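You operate a simulated robot arm through the tools that you are given. There is no shell and no other tool.

The job below is to be done with a simulated two-armed robot. You get a single attempt, and the scene is never put back.

JOB
On the top of the pine table with the rail, fold the teal towel in half and then in half again.

It is judged by the outcome, as a careful person would: the job done as asked, and still so three seconds after it is handed in. It fails if anything else is knocked over, pushed out of place, dropped, spilled or broken. Flat cloth is picked up by pressing the open fingertips on it (5 to 10 N) and closing them slowly along it; thin cloth reads only 2 to 8 mm in the jaws.

ROBOT AND FRAMES
Two 7-joint arms with two-finger parallel grippers on one trunk, on a base that drives. Base frame: it is fixed to the floor where the robot stands at the start and does not move with it; the origin is under the middle of the robot, x ahead of it, y to its left, z up; the surface under the hand at the start is at about z = 750. Lengths are in mm, angles in degrees, forces in N, time in s.
The left shoulder is at the start at [50, 209, 1171], the right one opposite. With the tool pointing down near the work surface each hand reaches from about 100 to 900 mm from the robot's upright axis, wherever it stands, measured 20 degrees to its own side. Places, roughly: top of the pine table with the rail [600, 200, 800]. Payload 4.4 kg a hand.
Tool frame (each hand has its own): the origin (TCP) lies between the finger pads and is the grasp point; the fingertips stand 23 mm ahead of it; z points along the fingers, y is the line along which they close. The gripper opens to 94 mm. The fingers are 38 mm wide and 10 mm thick; the gripper's body (54 by 96 mm) begins 39 mm behind the TCP.
Orientation is that of the tool frame in the base frame, as a unit quaternion [x, y, z, w]. With the fingers straight down and closing along the base's y, the tool's x points along the base's -x, its y along +y and its z along -z.

CONTROLS
- The arms move only by the tool move_arm. It takes "left_increments", "right_increments" or both (then of equal length, played together; a hand with none holds still); each is a list of rows, each a list of 3 entries, a list of its own where there are three numbers: the shift along the tool's x, y, z in units of 250 mm (1.0 is 250 mm), then the turn, a rotation vector about the tool's x, y, z in units of 90 degrees (1.0 is 90 degrees), then the finger opening in mm, from 0 to 94. In form: [[[tx, ty, tz], [wx, wy, wz], claw], ...]. A call has 1 to 20 rows; each row is the pose to reach, as a shift and turn from the pose commanded when the call began, along the tool's axes at that moment. A call with a number of a shift or a turn outside -1 to 1 is refused whole. Each row takes 0.2 s and may step no farther than 50 mm and 8.6 degrees from the row before; otherwise, or with a gripper value out of range, the whole call is refused. Where a pose cannot be reached the arm comes as near as it can. A force on the tool above 40 N (or 10 N above the force at the start of the call, whichever is more), or a blocked arm, ends the call early, and 0.2 s more pass. The fingers move at their own pace (about 108 mm/s each) and stop on an object; they squeeze with about 34 N. The grip force told is the motor's: it shows also when the fingers shut on nothing. Time passes only in rows, and 0.2 s behind the last, so rows that repeat a pose let the fingers close. It gives the time, the measured TCP pose, the force on the tool (base axes), the opening and the grip force at its end, in the units of the frame above (readings bear some noise), with the torque about the TCP (base axes, N m) and any sound that the robot's microphone picked up, and new pictures: "views" is both (left out), scene, wrist or none (wrist: the cameras of the hands that moved).
- Cameras (640 x 400 px; columns grow to the right, rows downward): "scene" is now at [131.1, 32.1, 1314]; the picture's right is [0.45, -0.89, 0.00], its down [-0.74, -0.37, -0.56] and it looks along [0.50, 0.25, -0.83] (base axes); focal length 227 px, centre (320, 200). "left" rides on the left gripper at [86, -16, -74] in its tool frame; the picture's right is [0.18, 0.98, 0.00], its down [-0.58, 0.11, -0.81] and it looks along [-0.79, 0.15, 0.59] (tool axes); focal length 243 px, centre (320, 200). "right" rides on the right gripper at [86, 16, -74] in its tool frame; the picture's right is [-0.18, 0.98, 0.00], its down [-0.58, -0.11, -0.81] and it looks along [-0.79, -0.15, 0.59] (tool axes); focal length 243 px, centre (320, 200). There is no depth. A picture from a camera that has moved, and an enlarged one, comes with that camera's place and axes in the base frame and with its lens.
- move_column(by): slides the trunk up (or, below 0, down) by that many mm; the arms and the scene camera ride with it, the base frame stays. It gives what a move gives, with no picture.
- base_move(legs): drives the robot by 1 to 6 legs, each [ahead, left, turn to the left] in mm, mm and degrees, along the robot's own axes; the way and the turn of a leg run together, so that a leg with both is an arc; at most 1500 mm and 180 degrees a leg. The arms and the cameras ride along, it lands a little off, and it stops where it bumps. It gives what a move gives, and a new picture of the scene camera.
- head_to(pan, tilt): turns the head with the scene camera to pan (to the left, within 80 degrees either way) and tilt (down, from -29 to 69), counted from straight ahead of the robot. It gives what a move gives, and a new picture of the scene camera.
- enlarge(camera, box): a new picture of the part [left, top, right, bottom] of that camera's present view, enlarged. No time passes.
- sign_off(): hands the job in; it is judged then, once.

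Nothing tells you exact positions but the pictures and the camera data. Unless the task says otherwise, let go and move clear before handing in.

The tools are called after ">>>" by a JSON object that holds its "op" and its "data". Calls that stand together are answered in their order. move_arm: Moves the arms, as the interface text tells. Its arguments: {"type":"object","properties":{"left_increments":{"type":"array"},"right_increments":{"type":"array"},"views":{"type":"string","enum":["both","scene","wrist","none"]}},"required":[]} The other tools are called the same way: move_column (by) slides the trunk up or down; base_move (legs) drives the base; head_to (pan, tilt) turns the head that bears the scene camera; enlarge (camera, box) takes an enlarged picture of a part of a camera's view; sign_off () hands the job in.

At the start:

```text
time_s: 0.0
left_ee_pos: [448.3, 356.0, 937.9]
left_tcp_rot: [0.001, 1.0, 0.001, 0.0]
left_force: [-0.6, 0.0, 0.5]
left_ft_torque: [0.01, 0.02, -0.02]
left_grip_width: 93.9
left_grasp_force: 0.2
right_ee_pos: [609.5, -49.1, 995.3]
right_tcp_rot: [0.0, 1.0, 0.001, 0.0]
right_force: [0.1, 0.6, -0.4]
right_ft_torque: [-0.03, 0.02, -0.02]
right_grip_width: 93.6
right_grasp_force: 0.0
trunk travel left (down, up): [-250.0, 313.0]
robot x, y, heading: [-1.7, 0.3, 0.0]
head pan, tilt: [26.7, 55.8]
```

scene: 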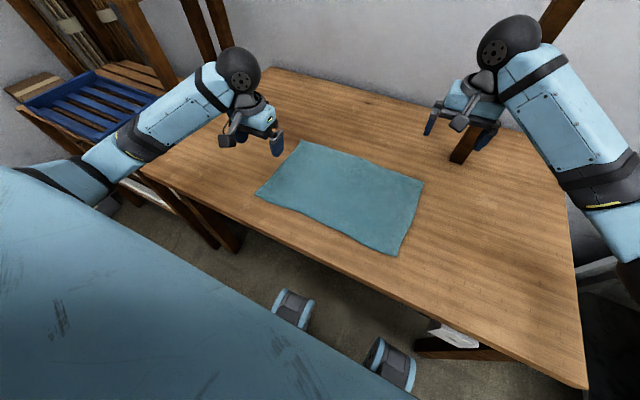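
right: 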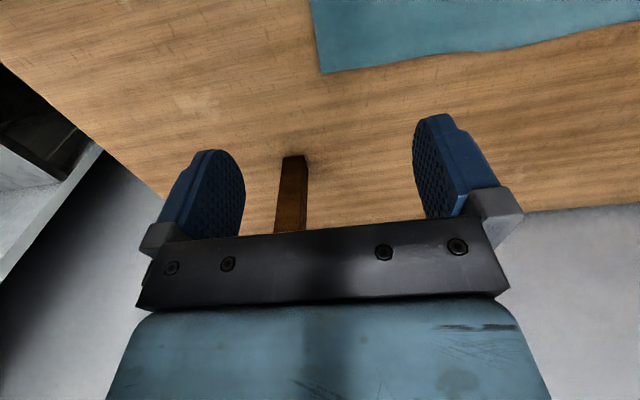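
left: 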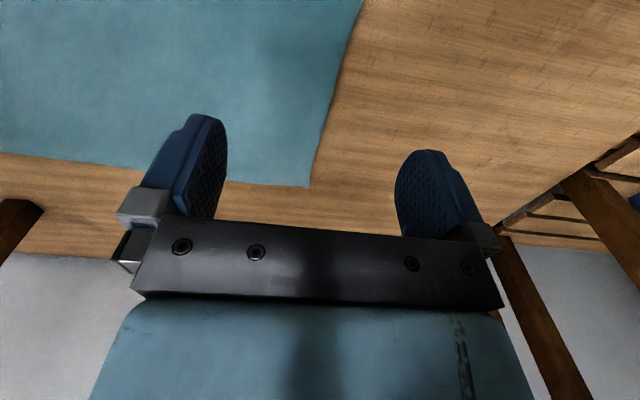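

The teal towel lies flat, about 260 by 430 mm, with its long side along y from roughly y=-55 to y=385 and x from 405 to 670. A rail post stands at the far edge near [807,-150]; I'll look around with the head before moving the arms.

>>> {"op": "head_to", "data": {"pan": 10, "tilt": 25}}

>>> {"op": "head_to", "data": {"pan": 18, "tilt": 60}}

>>> {"op": "enlarge", "data": {"camera": "scene", "box": [160, 60, 480, 260]}}

```text
time_s: 1.0
left_ee_pos: [447.3, 357.2, 939.2]
left_tcp_rot: [0.0, 1.0, 0.0, 0.0]
left_force: [0.0, 0.5, 0.0]
left_ft_torque: [-0.04, -0.03, -0.03]
left_grip_width: 93.9
left_grasp_force: 0.2
right_ee_pos: [608.5, -50.4, 993.5]
right_tcp_rot: [0.0, 1.0, 0.0, 0.001]
right_force: [0.1, -0.9, -0.1]
right_ft_torque: [-0.03, 0.01, -0.01]
right_grip_width: 94.1
right_grasp_force: 0.0
trunk travel left (down, up): [-250.0, 313.0]
robot x, y, heading: [-0.9, 1.3, -0.2]
head pan, tilt: [10.0, 25.0]
camera scene: at [158.2, 16.0, 1358.9], right [0.17, -0.98, 0.0], down [-0.42, -0.07, -0.91], along [0.89, 0.16, -0.42], focal length 227 px, centre (320, 200)
```

scene: 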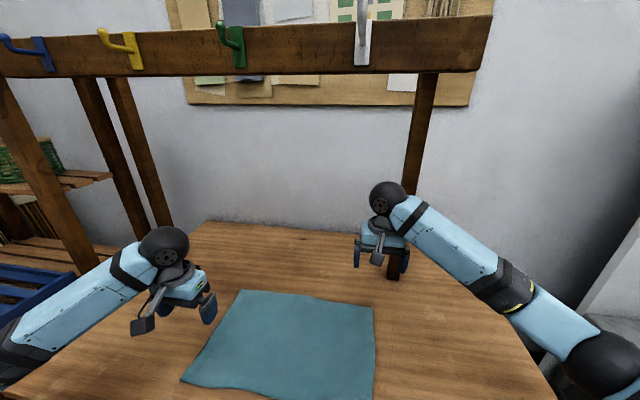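

```text
time_s: 2.0
left_ee_pos: [446.9, 357.6, 939.2]
left_tcp_rot: [0.0, 1.0, 0.0, 0.0]
left_force: [0.0, -0.4, 0.1]
left_ft_torque: [-0.02, 0.0, -0.02]
left_grip_width: 94.0
left_grasp_force: 0.1
right_ee_pos: [608.2, -49.6, 994.1]
right_tcp_rot: [-0.001, 1.0, 0.0, 0.001]
right_force: [0.5, -0.4, -0.3]
right_ft_torque: [0.02, 0.05, -0.02]
right_grip_width: 94.0
right_grasp_force: 0.1
trunk travel left (down, up): [-250.0, 313.0]
robot x, y, heading: [1.8, -0.4, 0.2]
head pan, tilt: [18.0, 60.0]
camera scene: at [131.0, 20.6, 1309.0], right [0.31, -0.95, 0.0], down [-0.82, -0.27, -0.5], along [0.48, 0.15, -0.87], focal length 227 px, centre (320, 200)
```

scene: 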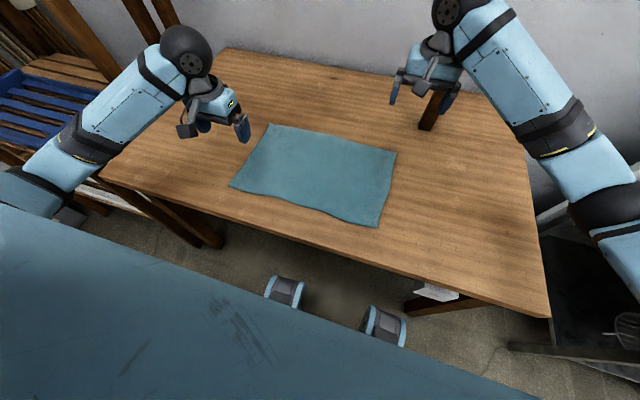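

```text
2.00 times, centred on (320, 160) of scene
camera zoom: at [131.0, 20.6, 1309.0], right [0.31, -0.95, 0.0], down [-0.82, -0.27, -0.5], along [0.48, 0.15, -0.87], focal length 454 px, centre (320, 280)
```

zoom: 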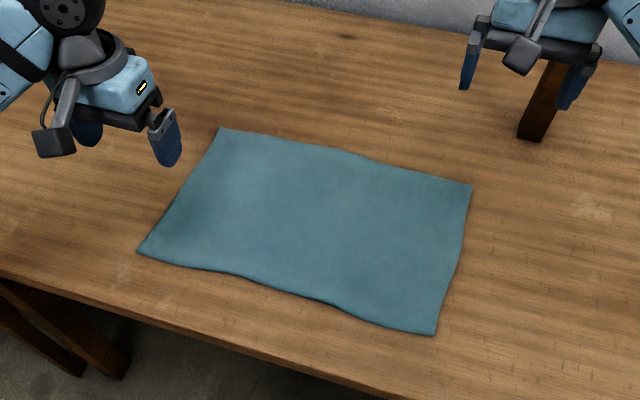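

The table is clear except for the towel, and the hook rail is high up (about z=1450), so it's out of the way. Next I'll bring both hands above the far corners and narrow the jaws.

>>> {"op": "move_arm", "data": {"left_increments": [[[-0.15, -0.014, 0.064], [0, 0, 0], 30], [[-0.3, -0.028, 0.128], [0, 0, 0], 30], [[-0.45, -0.042, 0.192], [0, 0, 0], 30], [[-0.6, -0.056, 0.256], [0, 0, 0], 30], [[-0.77, -0.07, 0.32], [0, 0, 0], 30], [[-0.77, -0.07, 0.32], [0, 0, 0], 30]], "right_increments": [[[-0.025, 0.016, 0.107], [0, 0, 0], 30], [[-0.05, 0.032, 0.214], [0, 0, 0], 30], [[-0.075, 0.048, 0.321], [0, 0, 0], 30], [[-0.1, 0.064, 0.428], [0, 0, 0], 30], [[-0.128, 0.08, 0.536], [0, 0, 0], 30], [[-0.128, 0.08, 0.536], [0, 0, 0], 30]]}}

```text
time_s: 3.4
left_ee_pos: [639.3, 338.9, 859.5]
left_tcp_rot: [0.0, 1.0, 0.0, 0.001]
left_force: [-0.5, 0.6, -0.4]
left_ft_torque: [0.0, -0.02, -0.03]
left_grip_width: 30.1
left_grasp_force: 0.1
right_ee_pos: [641.2, -29.4, 861.6]
right_tcp_rot: [0.0, 1.0, 0.0, 0.001]
right_force: [0.4, -0.7, -0.5]
right_ft_torque: [-0.02, -0.05, 0.01]
right_grip_width: 30.0
right_grasp_force: 0.0
trunk travel left (down, up): [-250.0, 313.0]
robot x, y, heading: [0.8, -1.9, 0.1]
head pan, tilt: [18.0, 60.0]
camera scene: at [130.1, 20.7, 1309.1], right [0.31, -0.95, 0.0], down [-0.82, -0.27, -0.5], along [0.48, 0.15, -0.87], focal length 227 px, centre (320, 200)
camera right: at [555.4, -12.5, 934.5], right [0.18, 0.98, 0.0], down [0.58, -0.11, 0.81], along [0.79, -0.15, -0.59], focal length 243 px, centre (320, 200)
camera left: at [553.4, 323.8, 933.2], right [-0.18, 0.98, 0.0], down [0.58, 0.11, 0.81], along [0.79, 0.15, -0.59], focal length 243 px, centre (320, 200)
```

scene: 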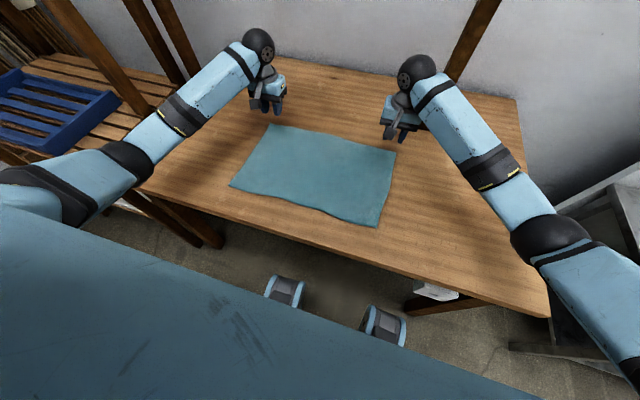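
right: 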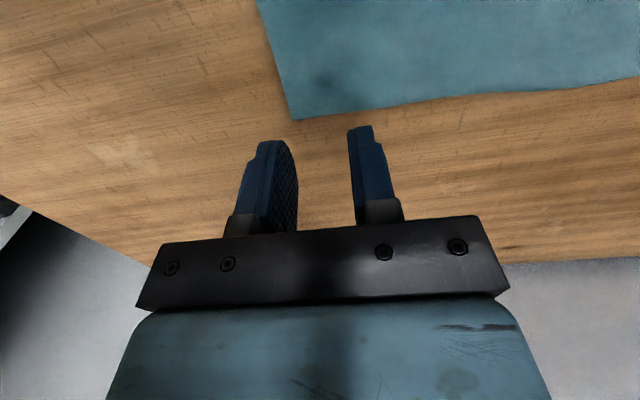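
left: 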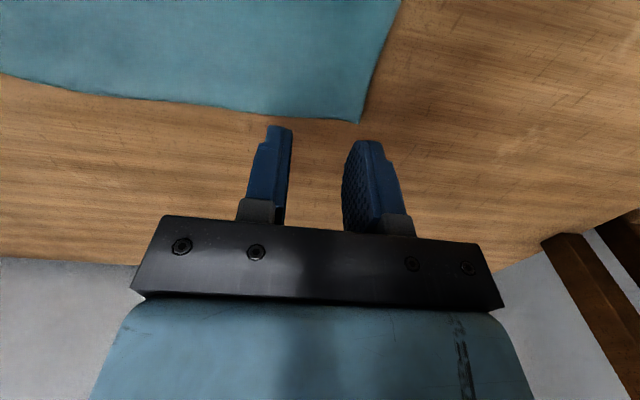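

The corners come out near [678,380] and [678,-60], with the table at about z=750. I'll lower both hands to just above the cloth, inset slightly from the far corners.

>>> {"op": "move_arm", "data": {"left_increments": [[[-0.03, 0.022, 0.1], [0, 0, 0], 30], [[-0.063, 0.044, 0.2], [0, 0, 0], 30], [[-0.063, 0.044, 0.24], [0, 0, 0], 30], [[-0.063, 0.044, 0.27], [0, 0, 0], 30]], "right_increments": [[[-0.03, 0.0, 0.1], [0, 0, 0], 30], [[-0.055, 0.0, 0.2], [0, 0, 0], 30], [[-0.055, 0.0, 0.24], [0, 0, 0], 30], [[-0.055, 0.0, 0.27], [0, 0, 0], 30]]}}

```text
time_s: 4.4
left_ee_pos: [656.5, 350.2, 791.1]
left_tcp_rot: [0.0, 1.0, 0.0, 0.0]
left_force: [0.2, 1.2, 0.4]
left_ft_torque: [0.0, 0.0, 0.01]
left_grip_width: 30.1
left_grasp_force: 0.0
right_ee_pos: [654.5, -29.8, 793.1]
right_tcp_rot: [0.001, 1.0, 0.0, 0.0]
right_force: [-0.1, 0.2, -0.9]
right_ft_torque: [0.0, 0.0, -0.01]
right_grip_width: 30.1
right_grasp_force: 0.1
trunk travel left (down, up): [-250.0, 313.0]
robot x, y, heading: [-0.2, 1.2, -0.0]
head pan, tilt: [18.0, 60.0]
camera scene: at [131.1, 20.6, 1308.9], right [0.31, -0.95, 0.0], down [-0.82, -0.27, -0.5], along [0.48, 0.15, -0.87], focal length 227 px, centre (320, 200)
camera right: at [569.7, -13.8, 865.9], right [0.18, 0.98, 0.0], down [0.58, -0.11, 0.81], along [0.79, -0.15, -0.59], focal length 243 px, centre (320, 200)
camera left: at [570.4, 334.5, 864.9], right [-0.18, 0.98, 0.0], down [0.58, 0.11, 0.81], along [0.79, 0.15, -0.59], focal length 243 px, centre (320, 200)
```

scene: 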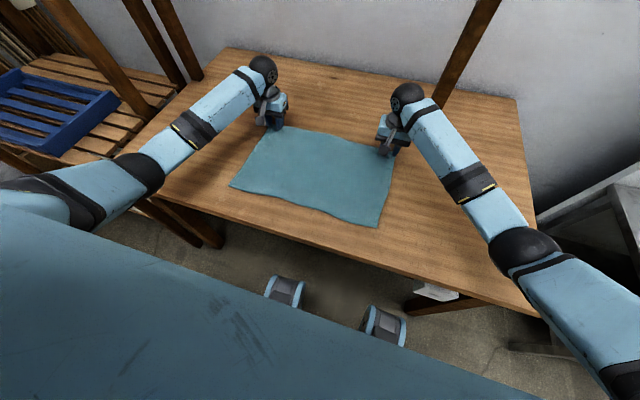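
right: 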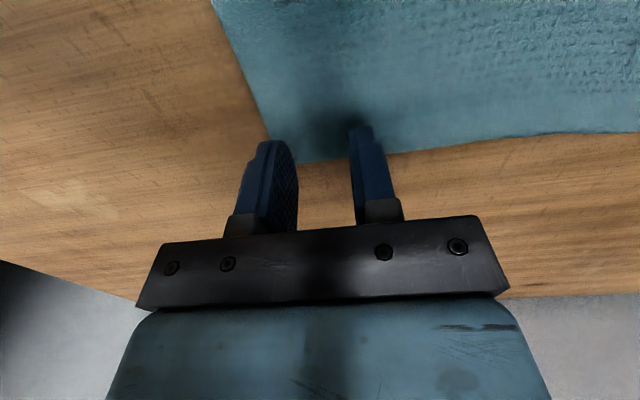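
left: 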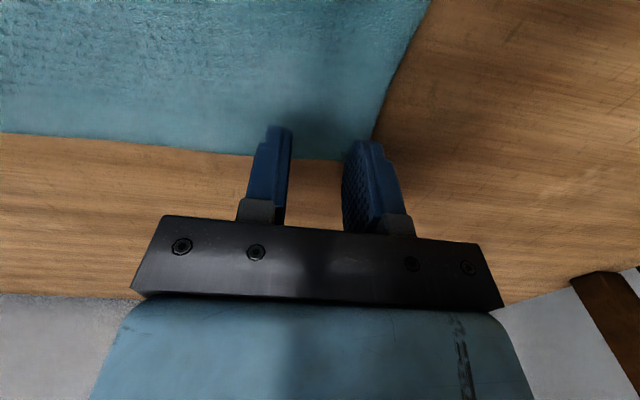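

Both finger pairs sit just inside the far corners. I'll shift the left hand 8 mm nearer and step down gently, checking for contact.

>>> {"op": "move_arm", "data": {"left_increments": [[[0.032, 0, 0.0], [0, 0, 0], 30], [[0.032, 0, 0.03], [0, 0, 0], 30], [[0.032, 0, 0.05], [0, 0, 0], 30], [[0.032, 0, 0.06], [0, 0, 0], 30], [[0.032, 0, 0.066], [0, 0, 0], 30]], "right_increments": [[[0.0, 0.016, 0.0], [0, 0, 0], 30], [[0.0, 0.016, 0.036], [0, 0, 0], 30], [[0.0, 0.016, 0.056], [0, 0, 0], 30], [[0.0, 0.016, 0.068], [0, 0, 0], 30], [[0.0, 0.016, 0.074], [0, 0, 0], 30]], "views": "wrist"}}

```text
time_s: 5.6
left_ee_pos: [648.2, 351.5, 776.4]
left_tcp_rot: [0.0, 1.0, 0.0, 0.002]
left_force: [2.0, -0.5, 8.0]
left_ft_torque: [-0.01, -0.07, -0.03]
left_grip_width: 29.8
left_grasp_force: 0.1
right_ee_pos: [654.7, -24.1, 776.6]
right_tcp_rot: [0.0, 1.0, 0.001, 0.001]
right_force: [2.2, 1.3, 11.5]
right_ft_torque: [0.04, -0.07, -0.01]
right_grip_width: 29.8
right_grasp_force: 0.0
trunk travel left (down, up): [-250.0, 313.0]
robot x, y, heading: [-4.0, -2.5, 0.1]
head pan, tilt: [18.0, 60.0]
camera right: at [570.1, -9.0, 849.7], right [0.18, 0.98, 0.0], down [0.58, -0.11, 0.81], along [0.79, -0.15, -0.59], focal length 243 px, centre (320, 200)
camera left: at [561.4, 334.3, 850.6], right [-0.18, 0.98, 0.0], down [0.58, 0.11, 0.81], along [0.79, 0.15, -0.59], focal length 243 px, centre (320, 200)
```

right: 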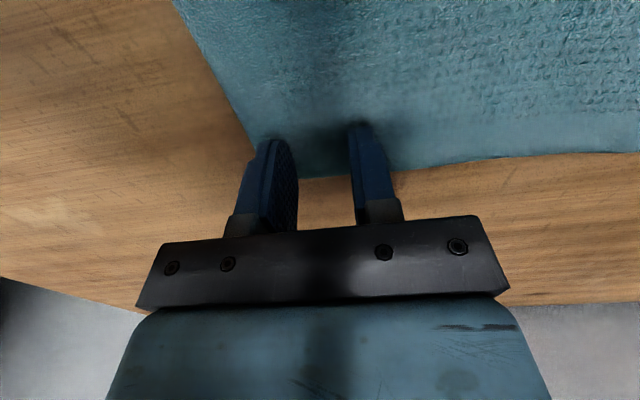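
left: 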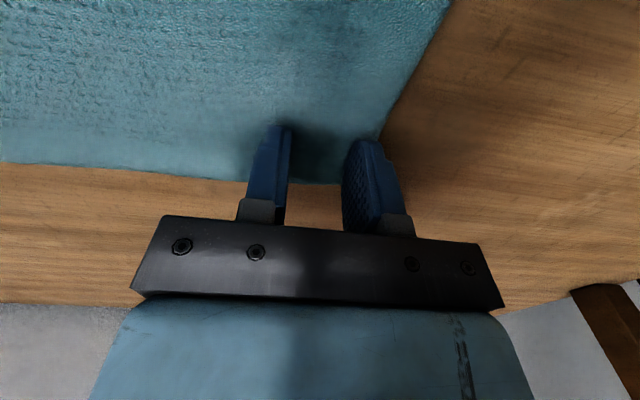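

Contact is at TCP z≈776 (8 N and 11.5 N), so the surface is about z=752. I'll close both jaws slowly along the cloth, easing the right hand slightly.

>>> {"op": "move_arm", "data": {"left_increments": [[[0, 0, 0], [0, 0, 0], 27], [[0, 0, 0], [0, 0, 0], 24], [[0, 0, 0], [0, 0, 0], 21], [[0, 0, 0], [0, 0, 0], 18], [[0, 0, 0], [0, 0, 0], 15], [[0, 0, 0], [0, 0, 0], 12], [[0, 0, 0], [0, 0, 0], 9], [[0, 0, 0], [0, 0, 0], 6], [[0, 0, 0], [0, 0, 0], 3], [[0, 0, 0], [0, 0, 0], 0], [[0, 0, 0], [0, 0, 0], 0]], "right_increments": [[[0, 0, -0.002], [0, 0, 0], 27], [[0, 0, -0.002], [0, 0, 0], 24], [[0, 0, -0.002], [0, 0, 0], 21], [[0, 0, -0.002], [0, 0, 0], 18], [[0, 0, -0.002], [0, 0, 0], 15], [[0, 0, -0.002], [0, 0, 0], 12], [[0, 0, -0.002], [0, 0, 0], 9], [[0, 0, -0.002], [0, 0, 0], 6], [[0, 0, -0.002], [0, 0, 0], 3], [[0, 0, -0.002], [0, 0, 0], 0], [[0, 0, -0.002], [0, 0, 0], 0]], "views": "wrist"}}

```text
time_s: 8.0
left_ee_pos: [646.2, 349.4, 777.6]
left_tcp_rot: [0.0, 1.0, 0.0, 0.002]
left_force: [-1.1, -0.5, 14.2]
left_ft_torque: [-0.03, -0.09, -0.07]
left_grip_width: 7.9
left_grasp_force: 33.4
right_ee_pos: [654.5, -25.7, 776.6]
right_tcp_rot: [0.0, 1.0, 0.0, 0.002]
right_force: [0.1, 0.6, 10.0]
right_ft_torque: [-0.01, 0.04, 0.0]
right_grip_width: 0.4
right_grasp_force: 33.9
trunk travel left (down, up): [-250.0, 313.0]
robot x, y, heading: [1.1, -2.3, -0.2]
head pan, tilt: [18.0, 60.0]
camera right: at [569.4, -9.4, 849.8], right [0.18, 0.98, 0.0], down [0.58, -0.11, 0.81], along [0.79, -0.15, -0.59], focal length 243 px, centre (320, 200)
camera left: at [560.5, 333.9, 850.7], right [-0.18, 0.98, 0.0], down [0.58, 0.11, 0.81], along [0.79, 0.15, -0.59], focal length 243 px, centre (320, 200)
```

right: 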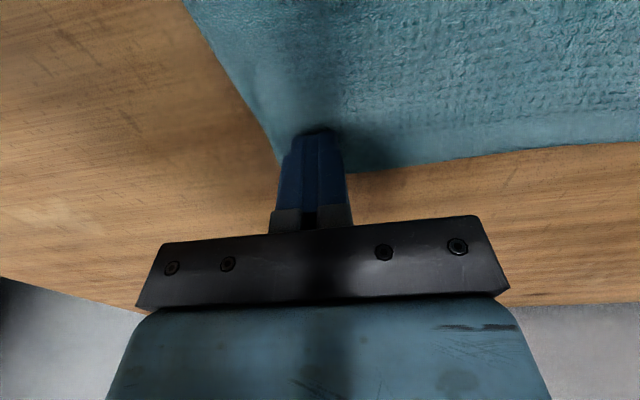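
left: 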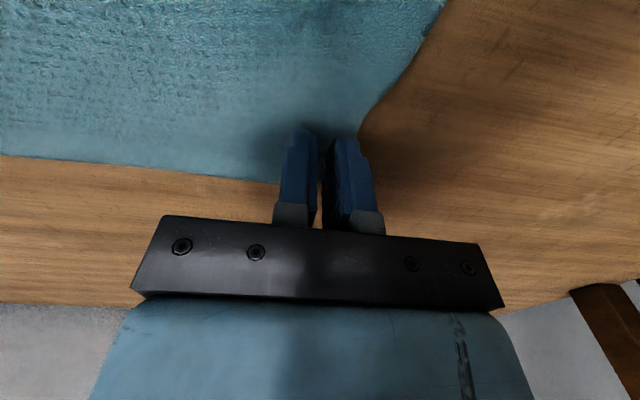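

The left hand has the cloth (7.9 mm), but the right fingers shut on nothing. I'll reopen the right wider, move it slightly inward, press again and check the force.

>>> {"op": "move_arm", "data": {"left_increments": [[[0, 0, -0.006], [0, 0, 0], 0], [[0, 0, -0.006], [0, 0, 0], 0], [[0, 0, -0.006], [0, 0, 0], 0], [[0, 0, -0.006], [0, 0, 0], 0], [[0, 0, -0.006], [0, 0, 0], 0], [[0, 0, -0.006], [0, 0, 0], 0]], "right_increments": [[[0, 0, -0.04], [0, 0, 0], 0], [[0, 0.03, -0.04], [0, 0, 0], 40], [[0.01, 0.03, -0.04], [0, 0, 0], 40], [[0.01, 0.03, -0.018], [0, 0, 0], 40], [[0.01, 0.03, -0.006], [0, 0, 0], 40], [[0.01, 0.03, 0.0], [0, 0, 0], 40]], "views": "wrist"}}

```text
time_s: 9.4
left_ee_pos: [647.1, 350.2, 777.5]
left_tcp_rot: [0.0, 1.0, 0.0, 0.001]
left_force: [-0.9, 0.1, 6.3]
left_ft_torque: [0.04, -0.04, -0.03]
left_grip_width: 7.3
left_grasp_force: 34.4
right_ee_pos: [652.1, -18.2, 777.1]
right_tcp_rot: [0.0, 1.0, 0.001, 0.001]
right_force: [-2.6, 0.1, 9.4]
right_ft_torque: [-0.01, 0.04, 0.05]
right_grip_width: 40.0
right_grasp_force: 0.1
trunk travel left (down, up): [-250.0, 313.0]
robot x, y, heading: [-3.9, -3.4, -0.0]
head pan, tilt: [18.0, 60.0]
camera right: at [567.3, -1.7, 849.9], right [0.18, 0.98, 0.0], down [0.58, -0.11, 0.81], along [0.79, -0.15, -0.59], focal length 243 px, centre (320, 200)
camera left: at [561.0, 334.1, 851.4], right [-0.18, 0.98, 0.0], down [0.58, 0.11, 0.81], along [0.79, 0.15, -0.59], focal length 243 px, centre (320, 200)
```

right: 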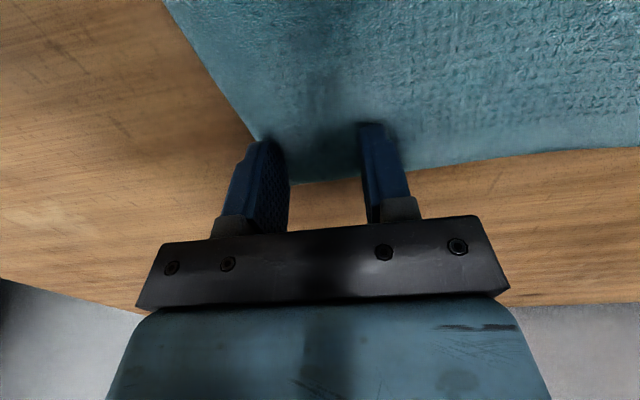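
left: 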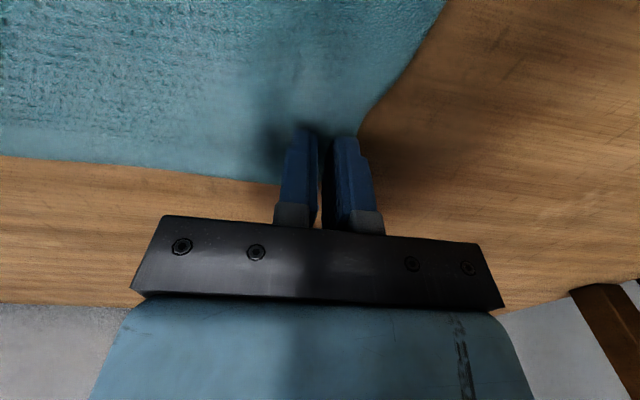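

The outer right finger is still right at the side edge, so I'll shift 10 mm further inward, press, and close slowly.

>>> {"op": "move_arm", "data": {"right_increments": [[[0, 0, -0.03], [0, 0, 0], 40], [[0.01, 0.04, -0.03], [0, 0, 0], 40], [[0.01, 0.04, -0.012], [0, 0, 0], 40], [[0.01, 0.04, 0.0], [0, 0, 0], 40], [[0.01, 0.04, 0.002], [0, 0, 0], 40], [[0.01, 0.04, 0.002], [0, 0, 0], 37], [[0.01, 0.04, 0.002], [0, 0, 0], 34], [[0.01, 0.04, 0.002], [0, 0, 0], 31], [[0.01, 0.04, 0.002], [0, 0, 0], 28], [[0.01, 0.04, 0.002], [0, 0, 0], 25], [[0.01, 0.04, 0.002], [0, 0, 0], 22], [[0.01, 0.04, 0.002], [0, 0, 0], 19], [[0.01, 0.04, 0.002], [0, 0, 0], 16], [[0.01, 0.04, 0.002], [0, 0, 0], 13], [[0.01, 0.04, 0.002], [0, 0, 0], 10], [[0.01, 0.04, 0.002], [0, 0, 0], 7], [[0.01, 0.04, 0.002], [0, 0, 0], 4], [[0.01, 0.04, 0.002], [0, 0, 0], 1], [[0.01, 0.04, 0.002], [0, 0, 0], 0]], "views": "wrist"}}

```text
time_s: 13.4
left_ee_pos: [645.9, 351.4, 778.2]
left_tcp_rot: [-0.001, 1.0, -0.001, 0.0]
left_force: [-0.9, -3.9, 2.9]
left_ft_torque: [-0.07, -0.01, -0.12]
left_grip_width: 7.4
left_grasp_force: 33.5
right_ee_pos: [650.3, -5.7, 777.1]
right_tcp_rot: [-0.001, 1.0, 0.0, 0.002]
right_force: [1.2, 7.2, 18.5]
right_ft_torque: [0.12, 0.03, -0.01]
right_grip_width: 4.9
right_grasp_force: 33.6
trunk travel left (down, up): [-250.0, 313.0]
robot x, y, heading: [1.0, -0.4, 0.2]
head pan, tilt: [18.0, 60.0]
camera right: at [564.1, 9.3, 849.8], right [0.18, 0.98, 0.0], down [0.58, -0.11, 0.81], along [0.79, -0.15, -0.59], focal length 243 px, centre (320, 200)
```

right: 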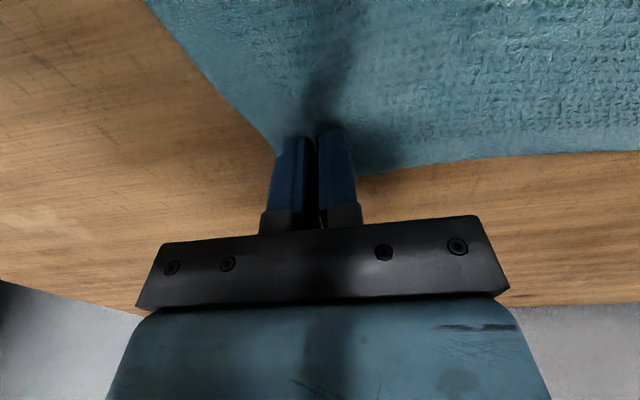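

Both hands hold cloth, but pinching along y clamps a strip that would tuck under when folded. I'll let go, rise, and turn each gripper 90° so it pinches the far edge along x.

>>> {"op": "move_arm", "data": {"left_increments": [[[0, 0, -0.01], [0, 0, 0], 10], [[0, 0, -0.02], [0, 0, 0], 25], [[0, 0, -0.1], [0, 0, 0], 40], [[0, 0, -0.2], [0, 0, 0], 40], [[0, 0, -0.24], [0, 0, 0], 40]], "right_increments": [[[0, 0, -0.01], [0, 0, 0], 10], [[0, 0, -0.02], [0, 0, 0], 25], [[0, 0, -0.1], [0, 0, 0], 40], [[0, 0, -0.2], [0, 0, 0], 40], [[0, 0, -0.24], [0, 0, 0], 40]], "views": "none"}}

>>> {"op": "move_arm", "data": {"left_increments": [[[0, 0, 0], [0, 0, 0.09], 40], [[0, 0, 0], [0, 0, 0.18], 40], [[0, 0, 0], [0, 0, 0.27], 40], [[0, 0, 0], [0, 0, 0.36], 40], [[0, 0, 0], [0, 0, 0.45], 40], [[0, 0, 0], [0, 0, 0.54], 40], [[0, 0, 0], [0, 0, 0.63], 40], [[0, 0, 0], [0, 0, 0.72], 40], [[0, 0, 0], [0, 0, 0.81], 40], [[0, 0, 0], [0, 0, 0.9], 40], [[0, 0, 0], [0, 0, 0.99], 40], [[0, 0, 0], [0, 0, 1.0], 40]], "right_increments": [[[0, 0, 0], [0, 0, -0.09], 40], [[0, 0, 0], [0, 0, -0.18], 40], [[0, 0, 0], [0, 0, -0.27], 40], [[0, 0, 0], [0, 0, -0.36], 40], [[0, 0, 0], [0, 0, -0.45], 40], [[0, 0, 0], [0, 0, -0.54], 40], [[0, 0, 0], [0, 0, -0.63], 40], [[0, 0, 0], [0, 0, -0.72], 40], [[0, 0, 0], [0, 0, -0.81], 40], [[0, 0, 0], [0, 0, -0.9], 40], [[0, 0, 0], [0, 0, -0.99], 40], [[0, 0, 0], [0, 0, -1.0], 40]]}}

```text
time_s: 14.6
left_ee_pos: [648.3, 349.9, 835.2]
left_tcp_rot: [0.001, 1.0, 0.0, 0.0]
left_force: [1.4, 0.3, -0.5]
left_ft_torque: [-0.02, -0.01, -0.04]
left_grip_width: 40.0
left_grasp_force: 0.0
right_ee_pos: [651.3, -9.6, 834.2]
right_tcp_rot: [0.001, 1.0, 0.0, 0.0]
right_force: [0.3, -0.6, 0.0]
right_ft_torque: [0.0, 0.02, 0.01]
right_grip_width: 40.0
right_grasp_force: 0.1
trunk travel left (down, up): [-250.0, 313.0]
robot x, y, heading: [-1.1, 1.6, 0.2]
head pan, tilt: [18.0, 60.0]
```

```text
time_s: 17.2
left_ee_pos: [647.1, 349.7, 835.9]
left_tcp_rot: [0.708, 0.706, 0.0, 0.0]
left_force: [0.0, 0.2, -0.3]
left_ft_torque: [0.02, -0.02, 0.04]
left_grip_width: 40.2
left_grasp_force: 0.0
right_ee_pos: [650.2, -7.2, 834.9]
right_tcp_rot: [0.707, -0.707, 0.0, 0.0]
right_force: [-0.9, 0.4, 0.2]
right_ft_torque: [-0.02, 0.0, 0.01]
right_grip_width: 40.1
right_grasp_force: 0.1
trunk travel left (down, up): [-250.0, 313.0]
robot x, y, heading: [-0.6, -0.2, 0.1]
head pan, tilt: [18.0, 60.0]
camera scene: at [130.9, 20.6, 1308.9], right [0.31, -0.95, 0.0], down [-0.82, -0.27, -0.5], along [0.48, 0.15, -0.87], focal length 227 px, centre (320, 200)
camera right: at [635.8, -93.6, 907.8], right [-0.98, 0.18, 0.0], down [0.11, 0.58, 0.81], along [0.15, 0.79, -0.59], focal length 243 px, centre (320, 200)
camera left: at [631.3, 437.2, 910.4], right [0.98, 0.18, 0.0], down [0.11, -0.58, 0.81], along [0.15, -0.79, -0.59], focal length 243 px, centre (320, 200)
```

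scene: 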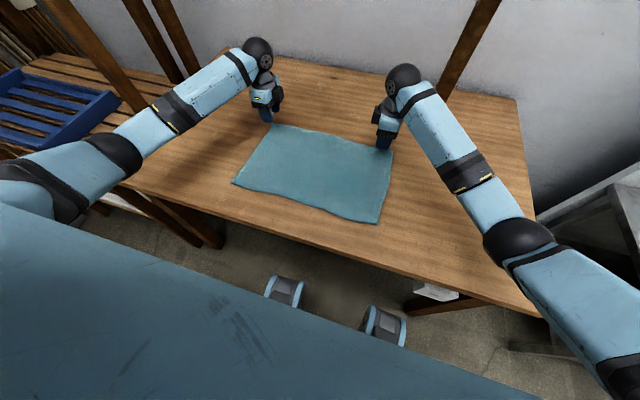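
right: 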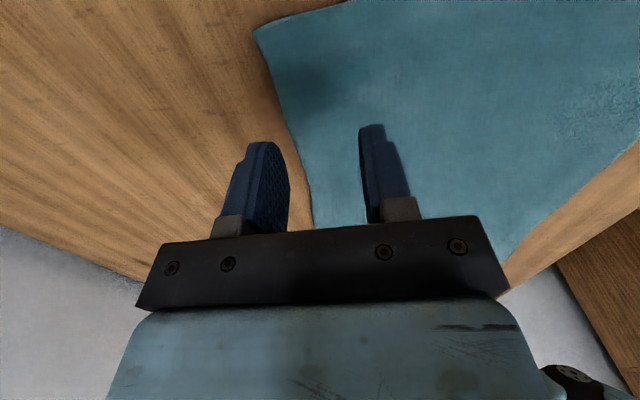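
left: 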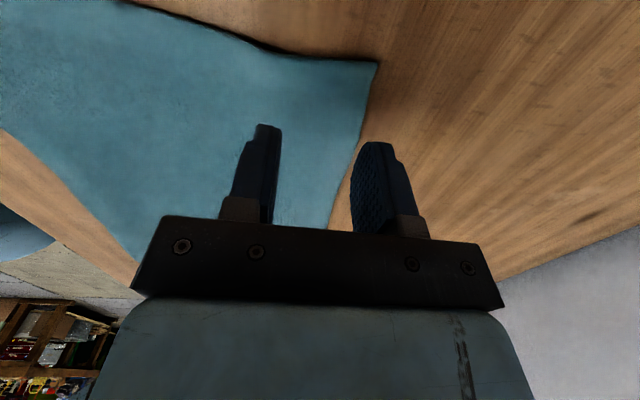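

The turned grippers work well. The far edge lies at about x=683 near both hands, with corners near [680,374] and [681,-47]; I'll lower so the far finger sits right on the edge.

>>> {"op": "move_arm", "data": {"left_increments": [[[0, 0.04, 0.05], [0, 0, 0], 36], [[0, 0.04, 0.12], [0, 0, 0], 36], [[0, 0.04, 0.18], [0, 0, 0], 36], [[0, 0.04, 0.212], [0, 0, 0], 36], [[0, 0.04, 0.212], [0, 0, 0], 36]], "right_increments": [[[0.063, -0.027, 0.05], [0, 0, 0], 36], [[0.063, -0.027, 0.12], [0, 0, 0], 36], [[0.063, -0.027, 0.18], [0, 0, 0], 36], [[0.063, -0.027, 0.208], [0, 0, 0], 36], [[0.063, -0.027, 0.208], [0, 0, 0], 36]]}}

```text
time_s: 18.4
left_ee_pos: [656.8, 350.5, 784.1]
left_tcp_rot: [0.707, 0.707, 0.0, -0.001]
left_force: [-0.5, 0.3, -0.4]
left_ft_torque: [0.01, 0.01, 0.0]
left_grip_width: 35.9
left_grasp_force: 0.1
right_ee_pos: [656.6, -23.5, 783.2]
right_tcp_rot: [0.707, -0.707, 0.0, 0.0]
right_force: [0.7, -0.5, -0.4]
right_ft_torque: [0.03, -0.01, -0.03]
right_grip_width: 35.9
right_grasp_force: 0.0
trunk travel left (down, up): [-250.0, 313.0]
robot x, y, heading: [0.1, -1.2, -0.2]
head pan, tilt: [18.0, 60.0]
camera scene: at [130.9, 20.6, 1308.9], right [0.31, -0.95, 0.0], down [-0.82, -0.27, -0.5], along [0.48, 0.15, -0.87], focal length 227 px, centre (320, 200)
camera right: at [642.3, -110.0, 856.5], right [-0.98, 0.18, 0.0], down [0.11, 0.58, 0.81], along [0.15, 0.79, -0.59], focal length 243 px, centre (320, 200)
camera left: at [641.6, 436.6, 857.9], right [0.98, 0.18, 0.0], down [0.11, -0.58, 0.81], along [0.15, -0.79, -0.59], focal length 243 px, centre (320, 200)
```

scene: 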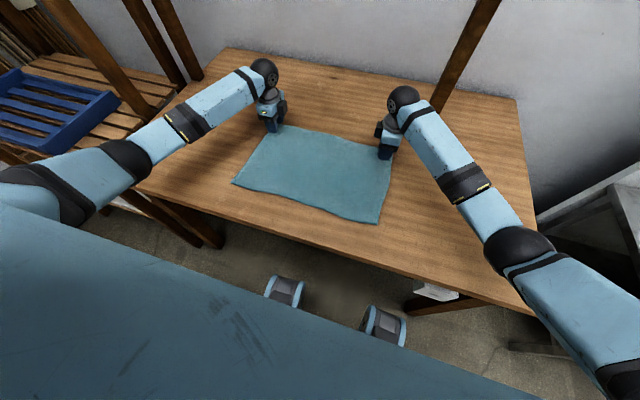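
right: 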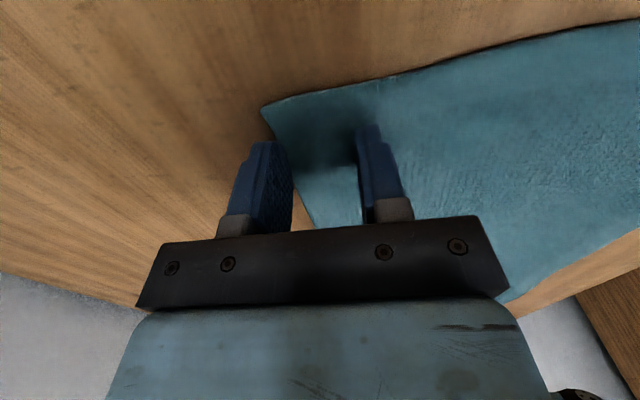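
left: 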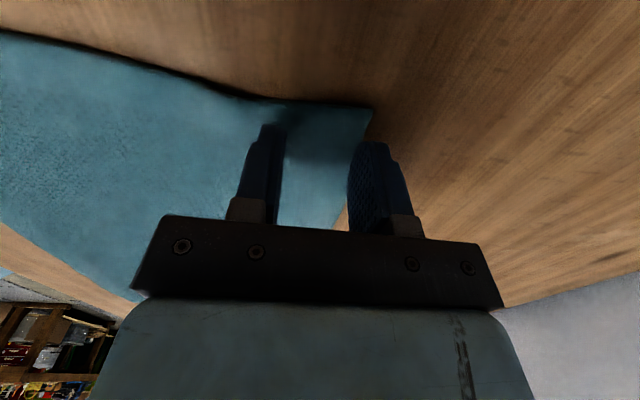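

The far fingers straddle the edge, so I'll shift 4 mm nearer and press down to about 8–10 N.

>>> {"op": "move_arm", "data": {"left_increments": [[[0, -0.016, 0.015], [0, 0, 0], 36], [[0, -0.016, 0.028], [0, 0, 0], 36], [[0, -0.016, 0.034], [0, 0, 0], 36], [[0, -0.016, 0.037], [0, 0, 0], 36], [[0, -0.016, 0.037], [0, 0, 0], 36]], "right_increments": [[[0, 0.016, 0.015], [0, 0, 0], 36], [[0, 0.016, 0.026], [0, 0, 0], 36], [[0, 0.016, 0.032], [0, 0, 0], 36], [[0, 0.016, 0.034], [0, 0, 0], 36], [[0, 0.016, 0.034], [0, 0, 0], 36]], "views": "wrist"}}

```text
time_s: 19.6
left_ee_pos: [653.8, 349.2, 777.2]
left_tcp_rot: [0.707, 0.707, 0.001, 0.002]
left_force: [3.0, -0.3, 9.7]
left_ft_torque: [-0.01, 0.0, -0.01]
left_grip_width: 35.9
left_grasp_force: 0.1
right_ee_pos: [651.6, -23.4, 777.3]
right_tcp_rot: [-0.707, 0.707, 0.0, 0.002]
right_force: [3.3, 2.1, 12.1]
right_ft_torque: [0.03, 0.02, -0.05]
right_grip_width: 35.6
right_grasp_force: 0.0
trunk travel left (down, up): [-250.0, 313.0]
robot x, y, heading: [0.6, 3.0, -0.1]
head pan, tilt: [18.0, 60.0]
camera right: at [637.5, -110.2, 849.9], right [-0.98, 0.18, 0.0], down [0.11, 0.58, 0.81], along [0.15, 0.79, -0.59], focal length 243 px, centre (320, 200)
camera left: at [637.3, 437.2, 850.7], right [0.98, 0.18, 0.0], down [0.11, -0.58, 0.81], along [0.15, -0.79, -0.59], focal length 243 px, centre (320, 200)
```

right: 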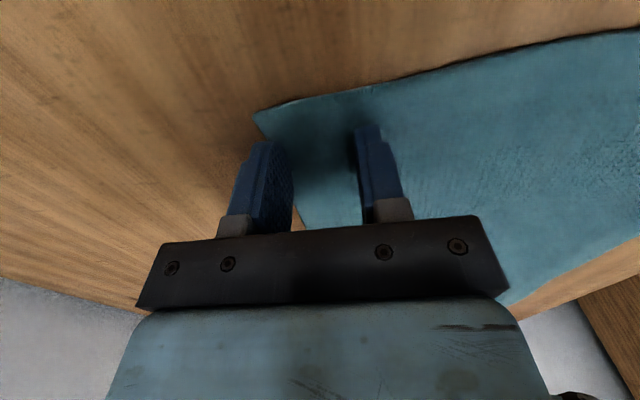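
left: 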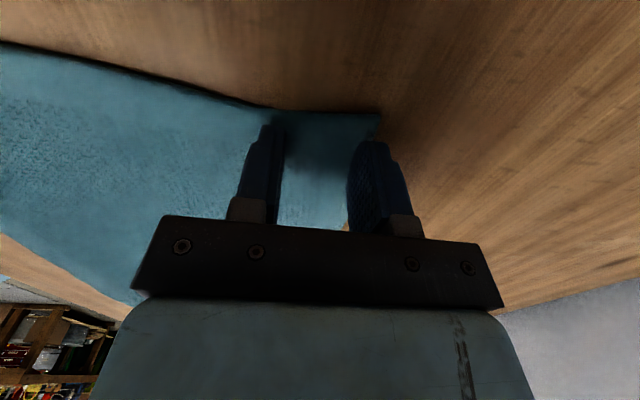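

Contact forces are good (about 10 and 12 N) with the fingers on the edge strip. Now I'll close slowly on both sides.

>>> {"op": "move_arm", "data": {"left_increments": [[[0, 0, 0], [0, 0, 0], 33], [[0, 0, 0], [0, 0, 0], 30], [[0, 0, 0], [0, 0, 0], 27], [[0, 0, 0], [0, 0, 0], 24], [[0, 0, 0], [0, 0, 0], 21], [[0, 0, 0], [0, 0, 0], 18], [[0, 0, 0], [0, 0, 0], 15], [[0, 0, 0], [0, 0, 0], 12], [[0, 0, 0], [0, 0, 0], 9], [[0, 0, 0], [0, 0, 0], 6], [[0, 0, 0], [0, 0, 0], 3], [[0, 0, 0], [0, 0, 0], 0], [[0, 0, 0], [0, 0, 0], 0]], "right_increments": [[[0, 0, 0], [0, 0, 0], 33], [[0, 0, 0], [0, 0, 0], 30], [[0, 0, 0], [0, 0, 0], 27], [[0, 0, 0], [0, 0, 0], 24], [[0, 0, 0], [0, 0, 0], 21], [[0, 0, 0], [0, 0, 0], 18], [[0, 0, 0], [0, 0, 0], 15], [[0, 0, 0], [0, 0, 0], 12], [[0, 0, 0], [0, 0, 0], 9], [[0, 0, 0], [0, 0, 0], 6], [[0, 0, 0], [0, 0, 0], 3], [[0, 0, 0], [0, 0, 0], 0], [[0, 0, 0], [0, 0, 0], 0]], "views": "wrist"}}

```text
time_s: 22.4
left_ee_pos: [651.8, 350.5, 776.5]
left_tcp_rot: [0.707, 0.707, 0.001, 0.001]
left_force: [1.1, -0.8, 9.0]
left_ft_torque: [-0.03, -0.05, 0.0]
left_grip_width: 0.1
left_grasp_force: 34.5
right_ee_pos: [649.7, -24.2, 776.6]
right_tcp_rot: [-0.707, 0.707, -0.001, 0.001]
right_force: [-1.9, 0.9, 16.5]
right_ft_torque: [0.01, 0.05, 0.0]
right_grip_width: 0.0
right_grasp_force: 33.9
trunk travel left (down, up): [-250.0, 313.0]
robot x, y, heading: [0.3, -5.1, -0.0]
head pan, tilt: [18.0, 60.0]
camera right: at [636.7, -110.4, 850.0], right [-0.98, 0.18, 0.0], down [0.11, 0.58, 0.81], along [0.15, 0.79, -0.59], focal length 243 px, centre (320, 200)
camera left: at [636.4, 437.1, 850.8], right [0.98, 0.18, 0.0], down [0.11, -0.58, 0.81], along [0.15, -0.79, -0.59], focal length 243 px, centre (320, 200)
```

right: 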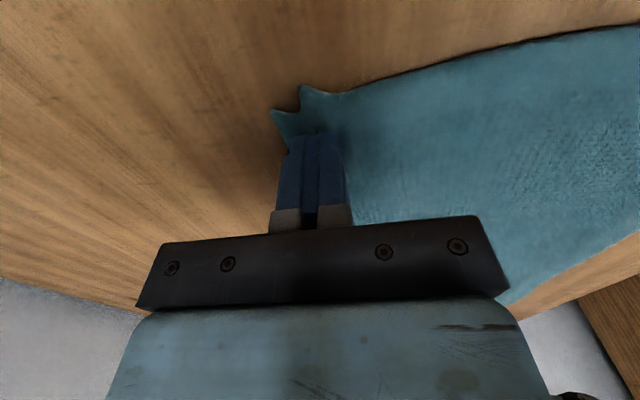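
left: 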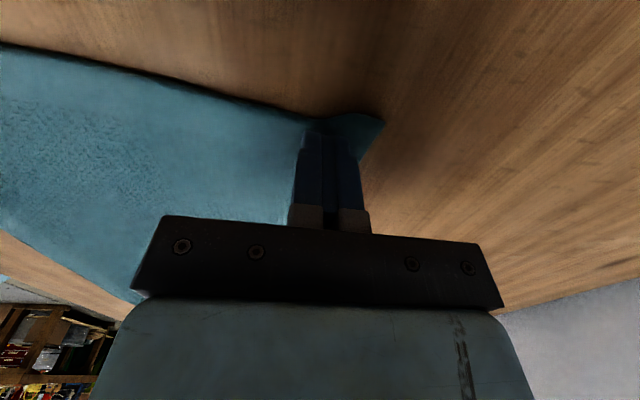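

Both jaws read about 0 mm, though the right shows bunching at the corner. I'll lift slightly to see whether anything is held.

>>> {"op": "move_arm", "data": {"left_increments": [[[0, 0, -0.05], [0, 0, 0], 0], [[0, 0, -0.12], [0, 0, 0], 0], [[0, 0, -0.12], [0, 0, 0], 0]], "right_increments": [[[0, 0, -0.05], [0, 0, 0], 0], [[0, 0, -0.12], [0, 0, 0], 0], [[0, 0, -0.12], [0, 0, 0], 0]]}}

```text
time_s: 23.2
left_ee_pos: [652.4, 351.2, 804.0]
left_tcp_rot: [0.708, 0.706, -0.001, 0.0]
left_force: [-0.2, 0.4, -0.3]
left_ft_torque: [0.0, 0.0, -0.01]
left_grip_width: 0.0
left_grasp_force: 33.6
right_ee_pos: [652.2, -24.9, 803.5]
right_tcp_rot: [0.707, -0.707, 0.0, 0.0]
right_force: [-0.2, 0.0, 0.1]
right_ft_torque: [-0.03, 0.01, -0.03]
right_grip_width: 0.1
right_grasp_force: 34.2
trunk travel left (down, up): [-250.0, 313.0]
robot x, y, heading: [-1.8, 1.2, -0.1]
head pan, tilt: [18.0, 60.0]
camera scene: at [131.1, 20.6, 1308.8], right [0.31, -0.95, 0.0], down [-0.82, -0.27, -0.5], along [0.48, 0.15, -0.87], focal length 227 px, centre (320, 200)
camera right: at [638.1, -110.5, 877.5], right [-0.98, 0.18, 0.0], down [0.11, 0.58, 0.81], along [0.15, 0.79, -0.59], focal length 243 px, centre (320, 200)
camera left: at [637.4, 437.4, 878.3], right [0.98, 0.18, 0.0], down [0.11, -0.58, 0.81], along [0.15, -0.79, -0.59], focal length 243 px, centre (320, 200)
```

scene: 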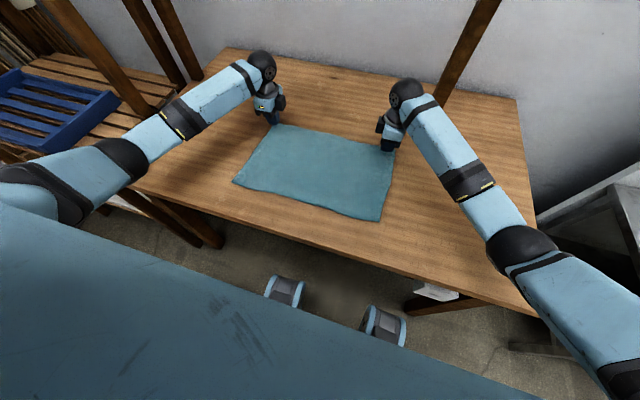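
right: 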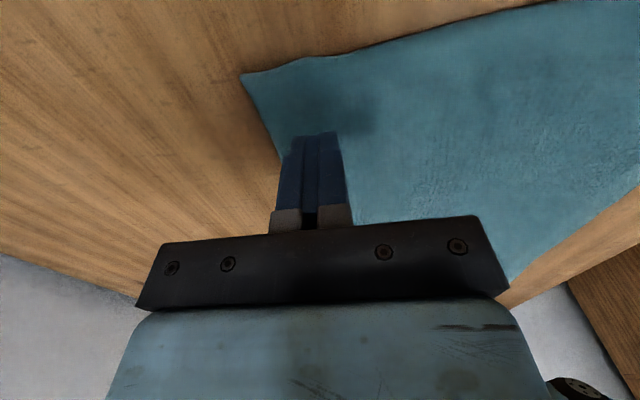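
left: 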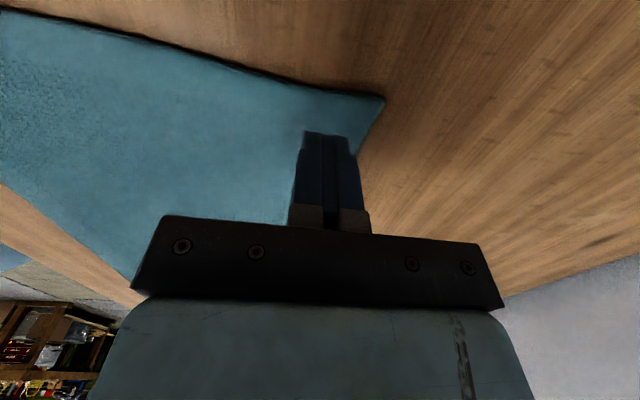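

Nothing was held, and the cloth recovered flat. I'll move about 8 mm further inside the edge and repeat the press and slow close.

>>> {"op": "move_arm", "data": {"left_increments": [[[-0.016, -0.03, 0], [0, 0, 0], 38], [[-0.016, -0.03, 0.06], [0, 0, 0], 38], [[-0.016, -0.03, 0.1], [0, 0, 0], 38], [[-0.016, -0.03, 0.115], [0, 0, 0], 38], [[-0.016, -0.03, 0.122], [0, 0, 0], 38], [[-0.016, -0.03, 0.122], [0, 0, 0], 35], [[-0.016, -0.03, 0.122], [0, 0, 0], 32], [[-0.016, -0.03, 0.122], [0, 0, 0], 29], [[-0.016, -0.03, 0.122], [0, 0, 0], 26], [[-0.016, -0.03, 0.122], [0, 0, 0], 23], [[-0.016, -0.03, 0.122], [0, 0, 0], 20], [[-0.016, -0.03, 0.122], [0, 0, 0], 17], [[-0.016, -0.03, 0.122], [0, 0, 0], 14], [[-0.016, -0.03, 0.122], [0, 0, 0], 11], [[-0.016, -0.03, 0.122], [0, 0, 0], 8], [[-0.016, -0.03, 0.122], [0, 0, 0], 5], [[-0.016, -0.03, 0.122], [0, 0, 0], 2], [[-0.016, -0.03, 0.122], [0, 0, 0], 0], [[-0.016, -0.03, 0.122], [0, 0, 0], 0]], "right_increments": [[[0.02, 0.03, 0], [0, 0, 0], 38], [[0.02, 0.03, 0.06], [0, 0, 0], 38], [[0.02, 0.03, 0.1], [0, 0, 0], 38], [[0.02, 0.03, 0.115], [0, 0, 0], 38], [[0.02, 0.03, 0.121], [0, 0, 0], 38], [[0.02, 0.03, 0.121], [0, 0, 0], 35], [[0.02, 0.03, 0.121], [0, 0, 0], 32], [[0.02, 0.03, 0.121], [0, 0, 0], 29], [[0.02, 0.03, 0.121], [0, 0, 0], 26], [[0.02, 0.03, 0.121], [0, 0, 0], 23], [[0.02, 0.03, 0.121], [0, 0, 0], 20], [[0.02, 0.03, 0.121], [0, 0, 0], 17], [[0.02, 0.03, 0.121], [0, 0, 0], 14], [[0.02, 0.03, 0.121], [0, 0, 0], 11], [[0.02, 0.03, 0.121], [0, 0, 0], 8], [[0.02, 0.03, 0.121], [0, 0, 0], 5], [[0.02, 0.03, 0.121], [0, 0, 0], 2], [[0.02, 0.03, 0.121], [0, 0, 0], 0], [[0.02, 0.03, 0.121], [0, 0, 0], 0]], "views": "wrist"}}

```text
time_s: 27.2
left_ee_pos: [644.1, 347.6, 776.2]
left_tcp_rot: [0.707, 0.707, 0.001, 0.001]
left_force: [-1.1, -1.3, 12.6]
left_ft_torque: [-0.06, 0.01, 0.03]
left_grip_width: 3.3
left_grasp_force: 33.8
right_ee_pos: [643.7, -29.0, 775.8]
right_tcp_rot: [-0.707, 0.707, -0.002, 0.002]
right_force: [-0.3, -0.1, 20.2]
right_ft_torque: [0.05, -0.02, -0.05]
right_grip_width: 3.5
right_grasp_force: 33.8
trunk travel left (down, up): [-250.0, 313.0]
robot x, y, heading: [-0.9, -1.6, -0.1]
head pan, tilt: [18.0, 60.0]
camera right: at [628.9, -115.4, 849.8], right [-0.98, 0.18, 0.0], down [0.11, 0.58, 0.81], along [0.15, 0.79, -0.59], focal length 243 px, centre (320, 200)
camera left: at [628.2, 433.9, 850.7], right [0.98, 0.18, 0.0], down [0.11, -0.58, 0.81], along [0.15, -0.79, -0.59], focal length 243 px, centre (320, 200)
```

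right: 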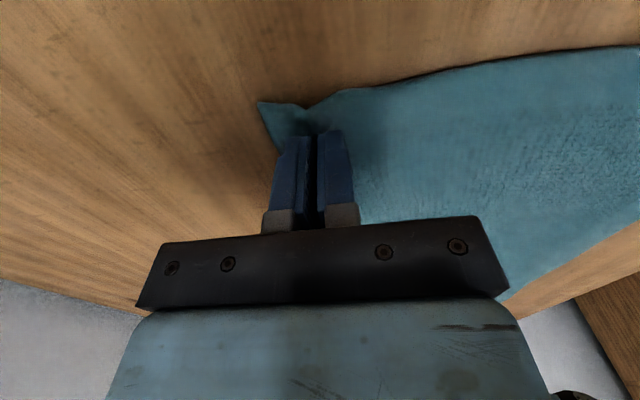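
left: 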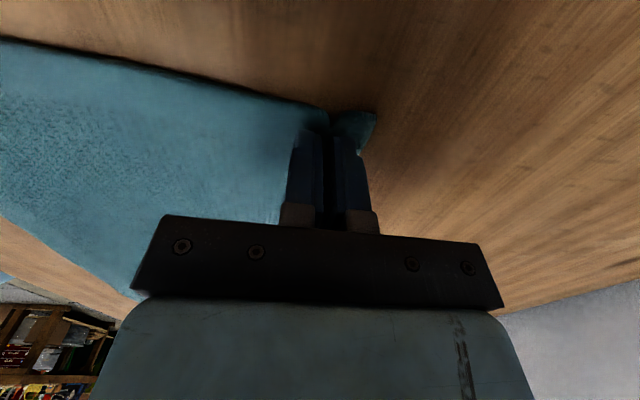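

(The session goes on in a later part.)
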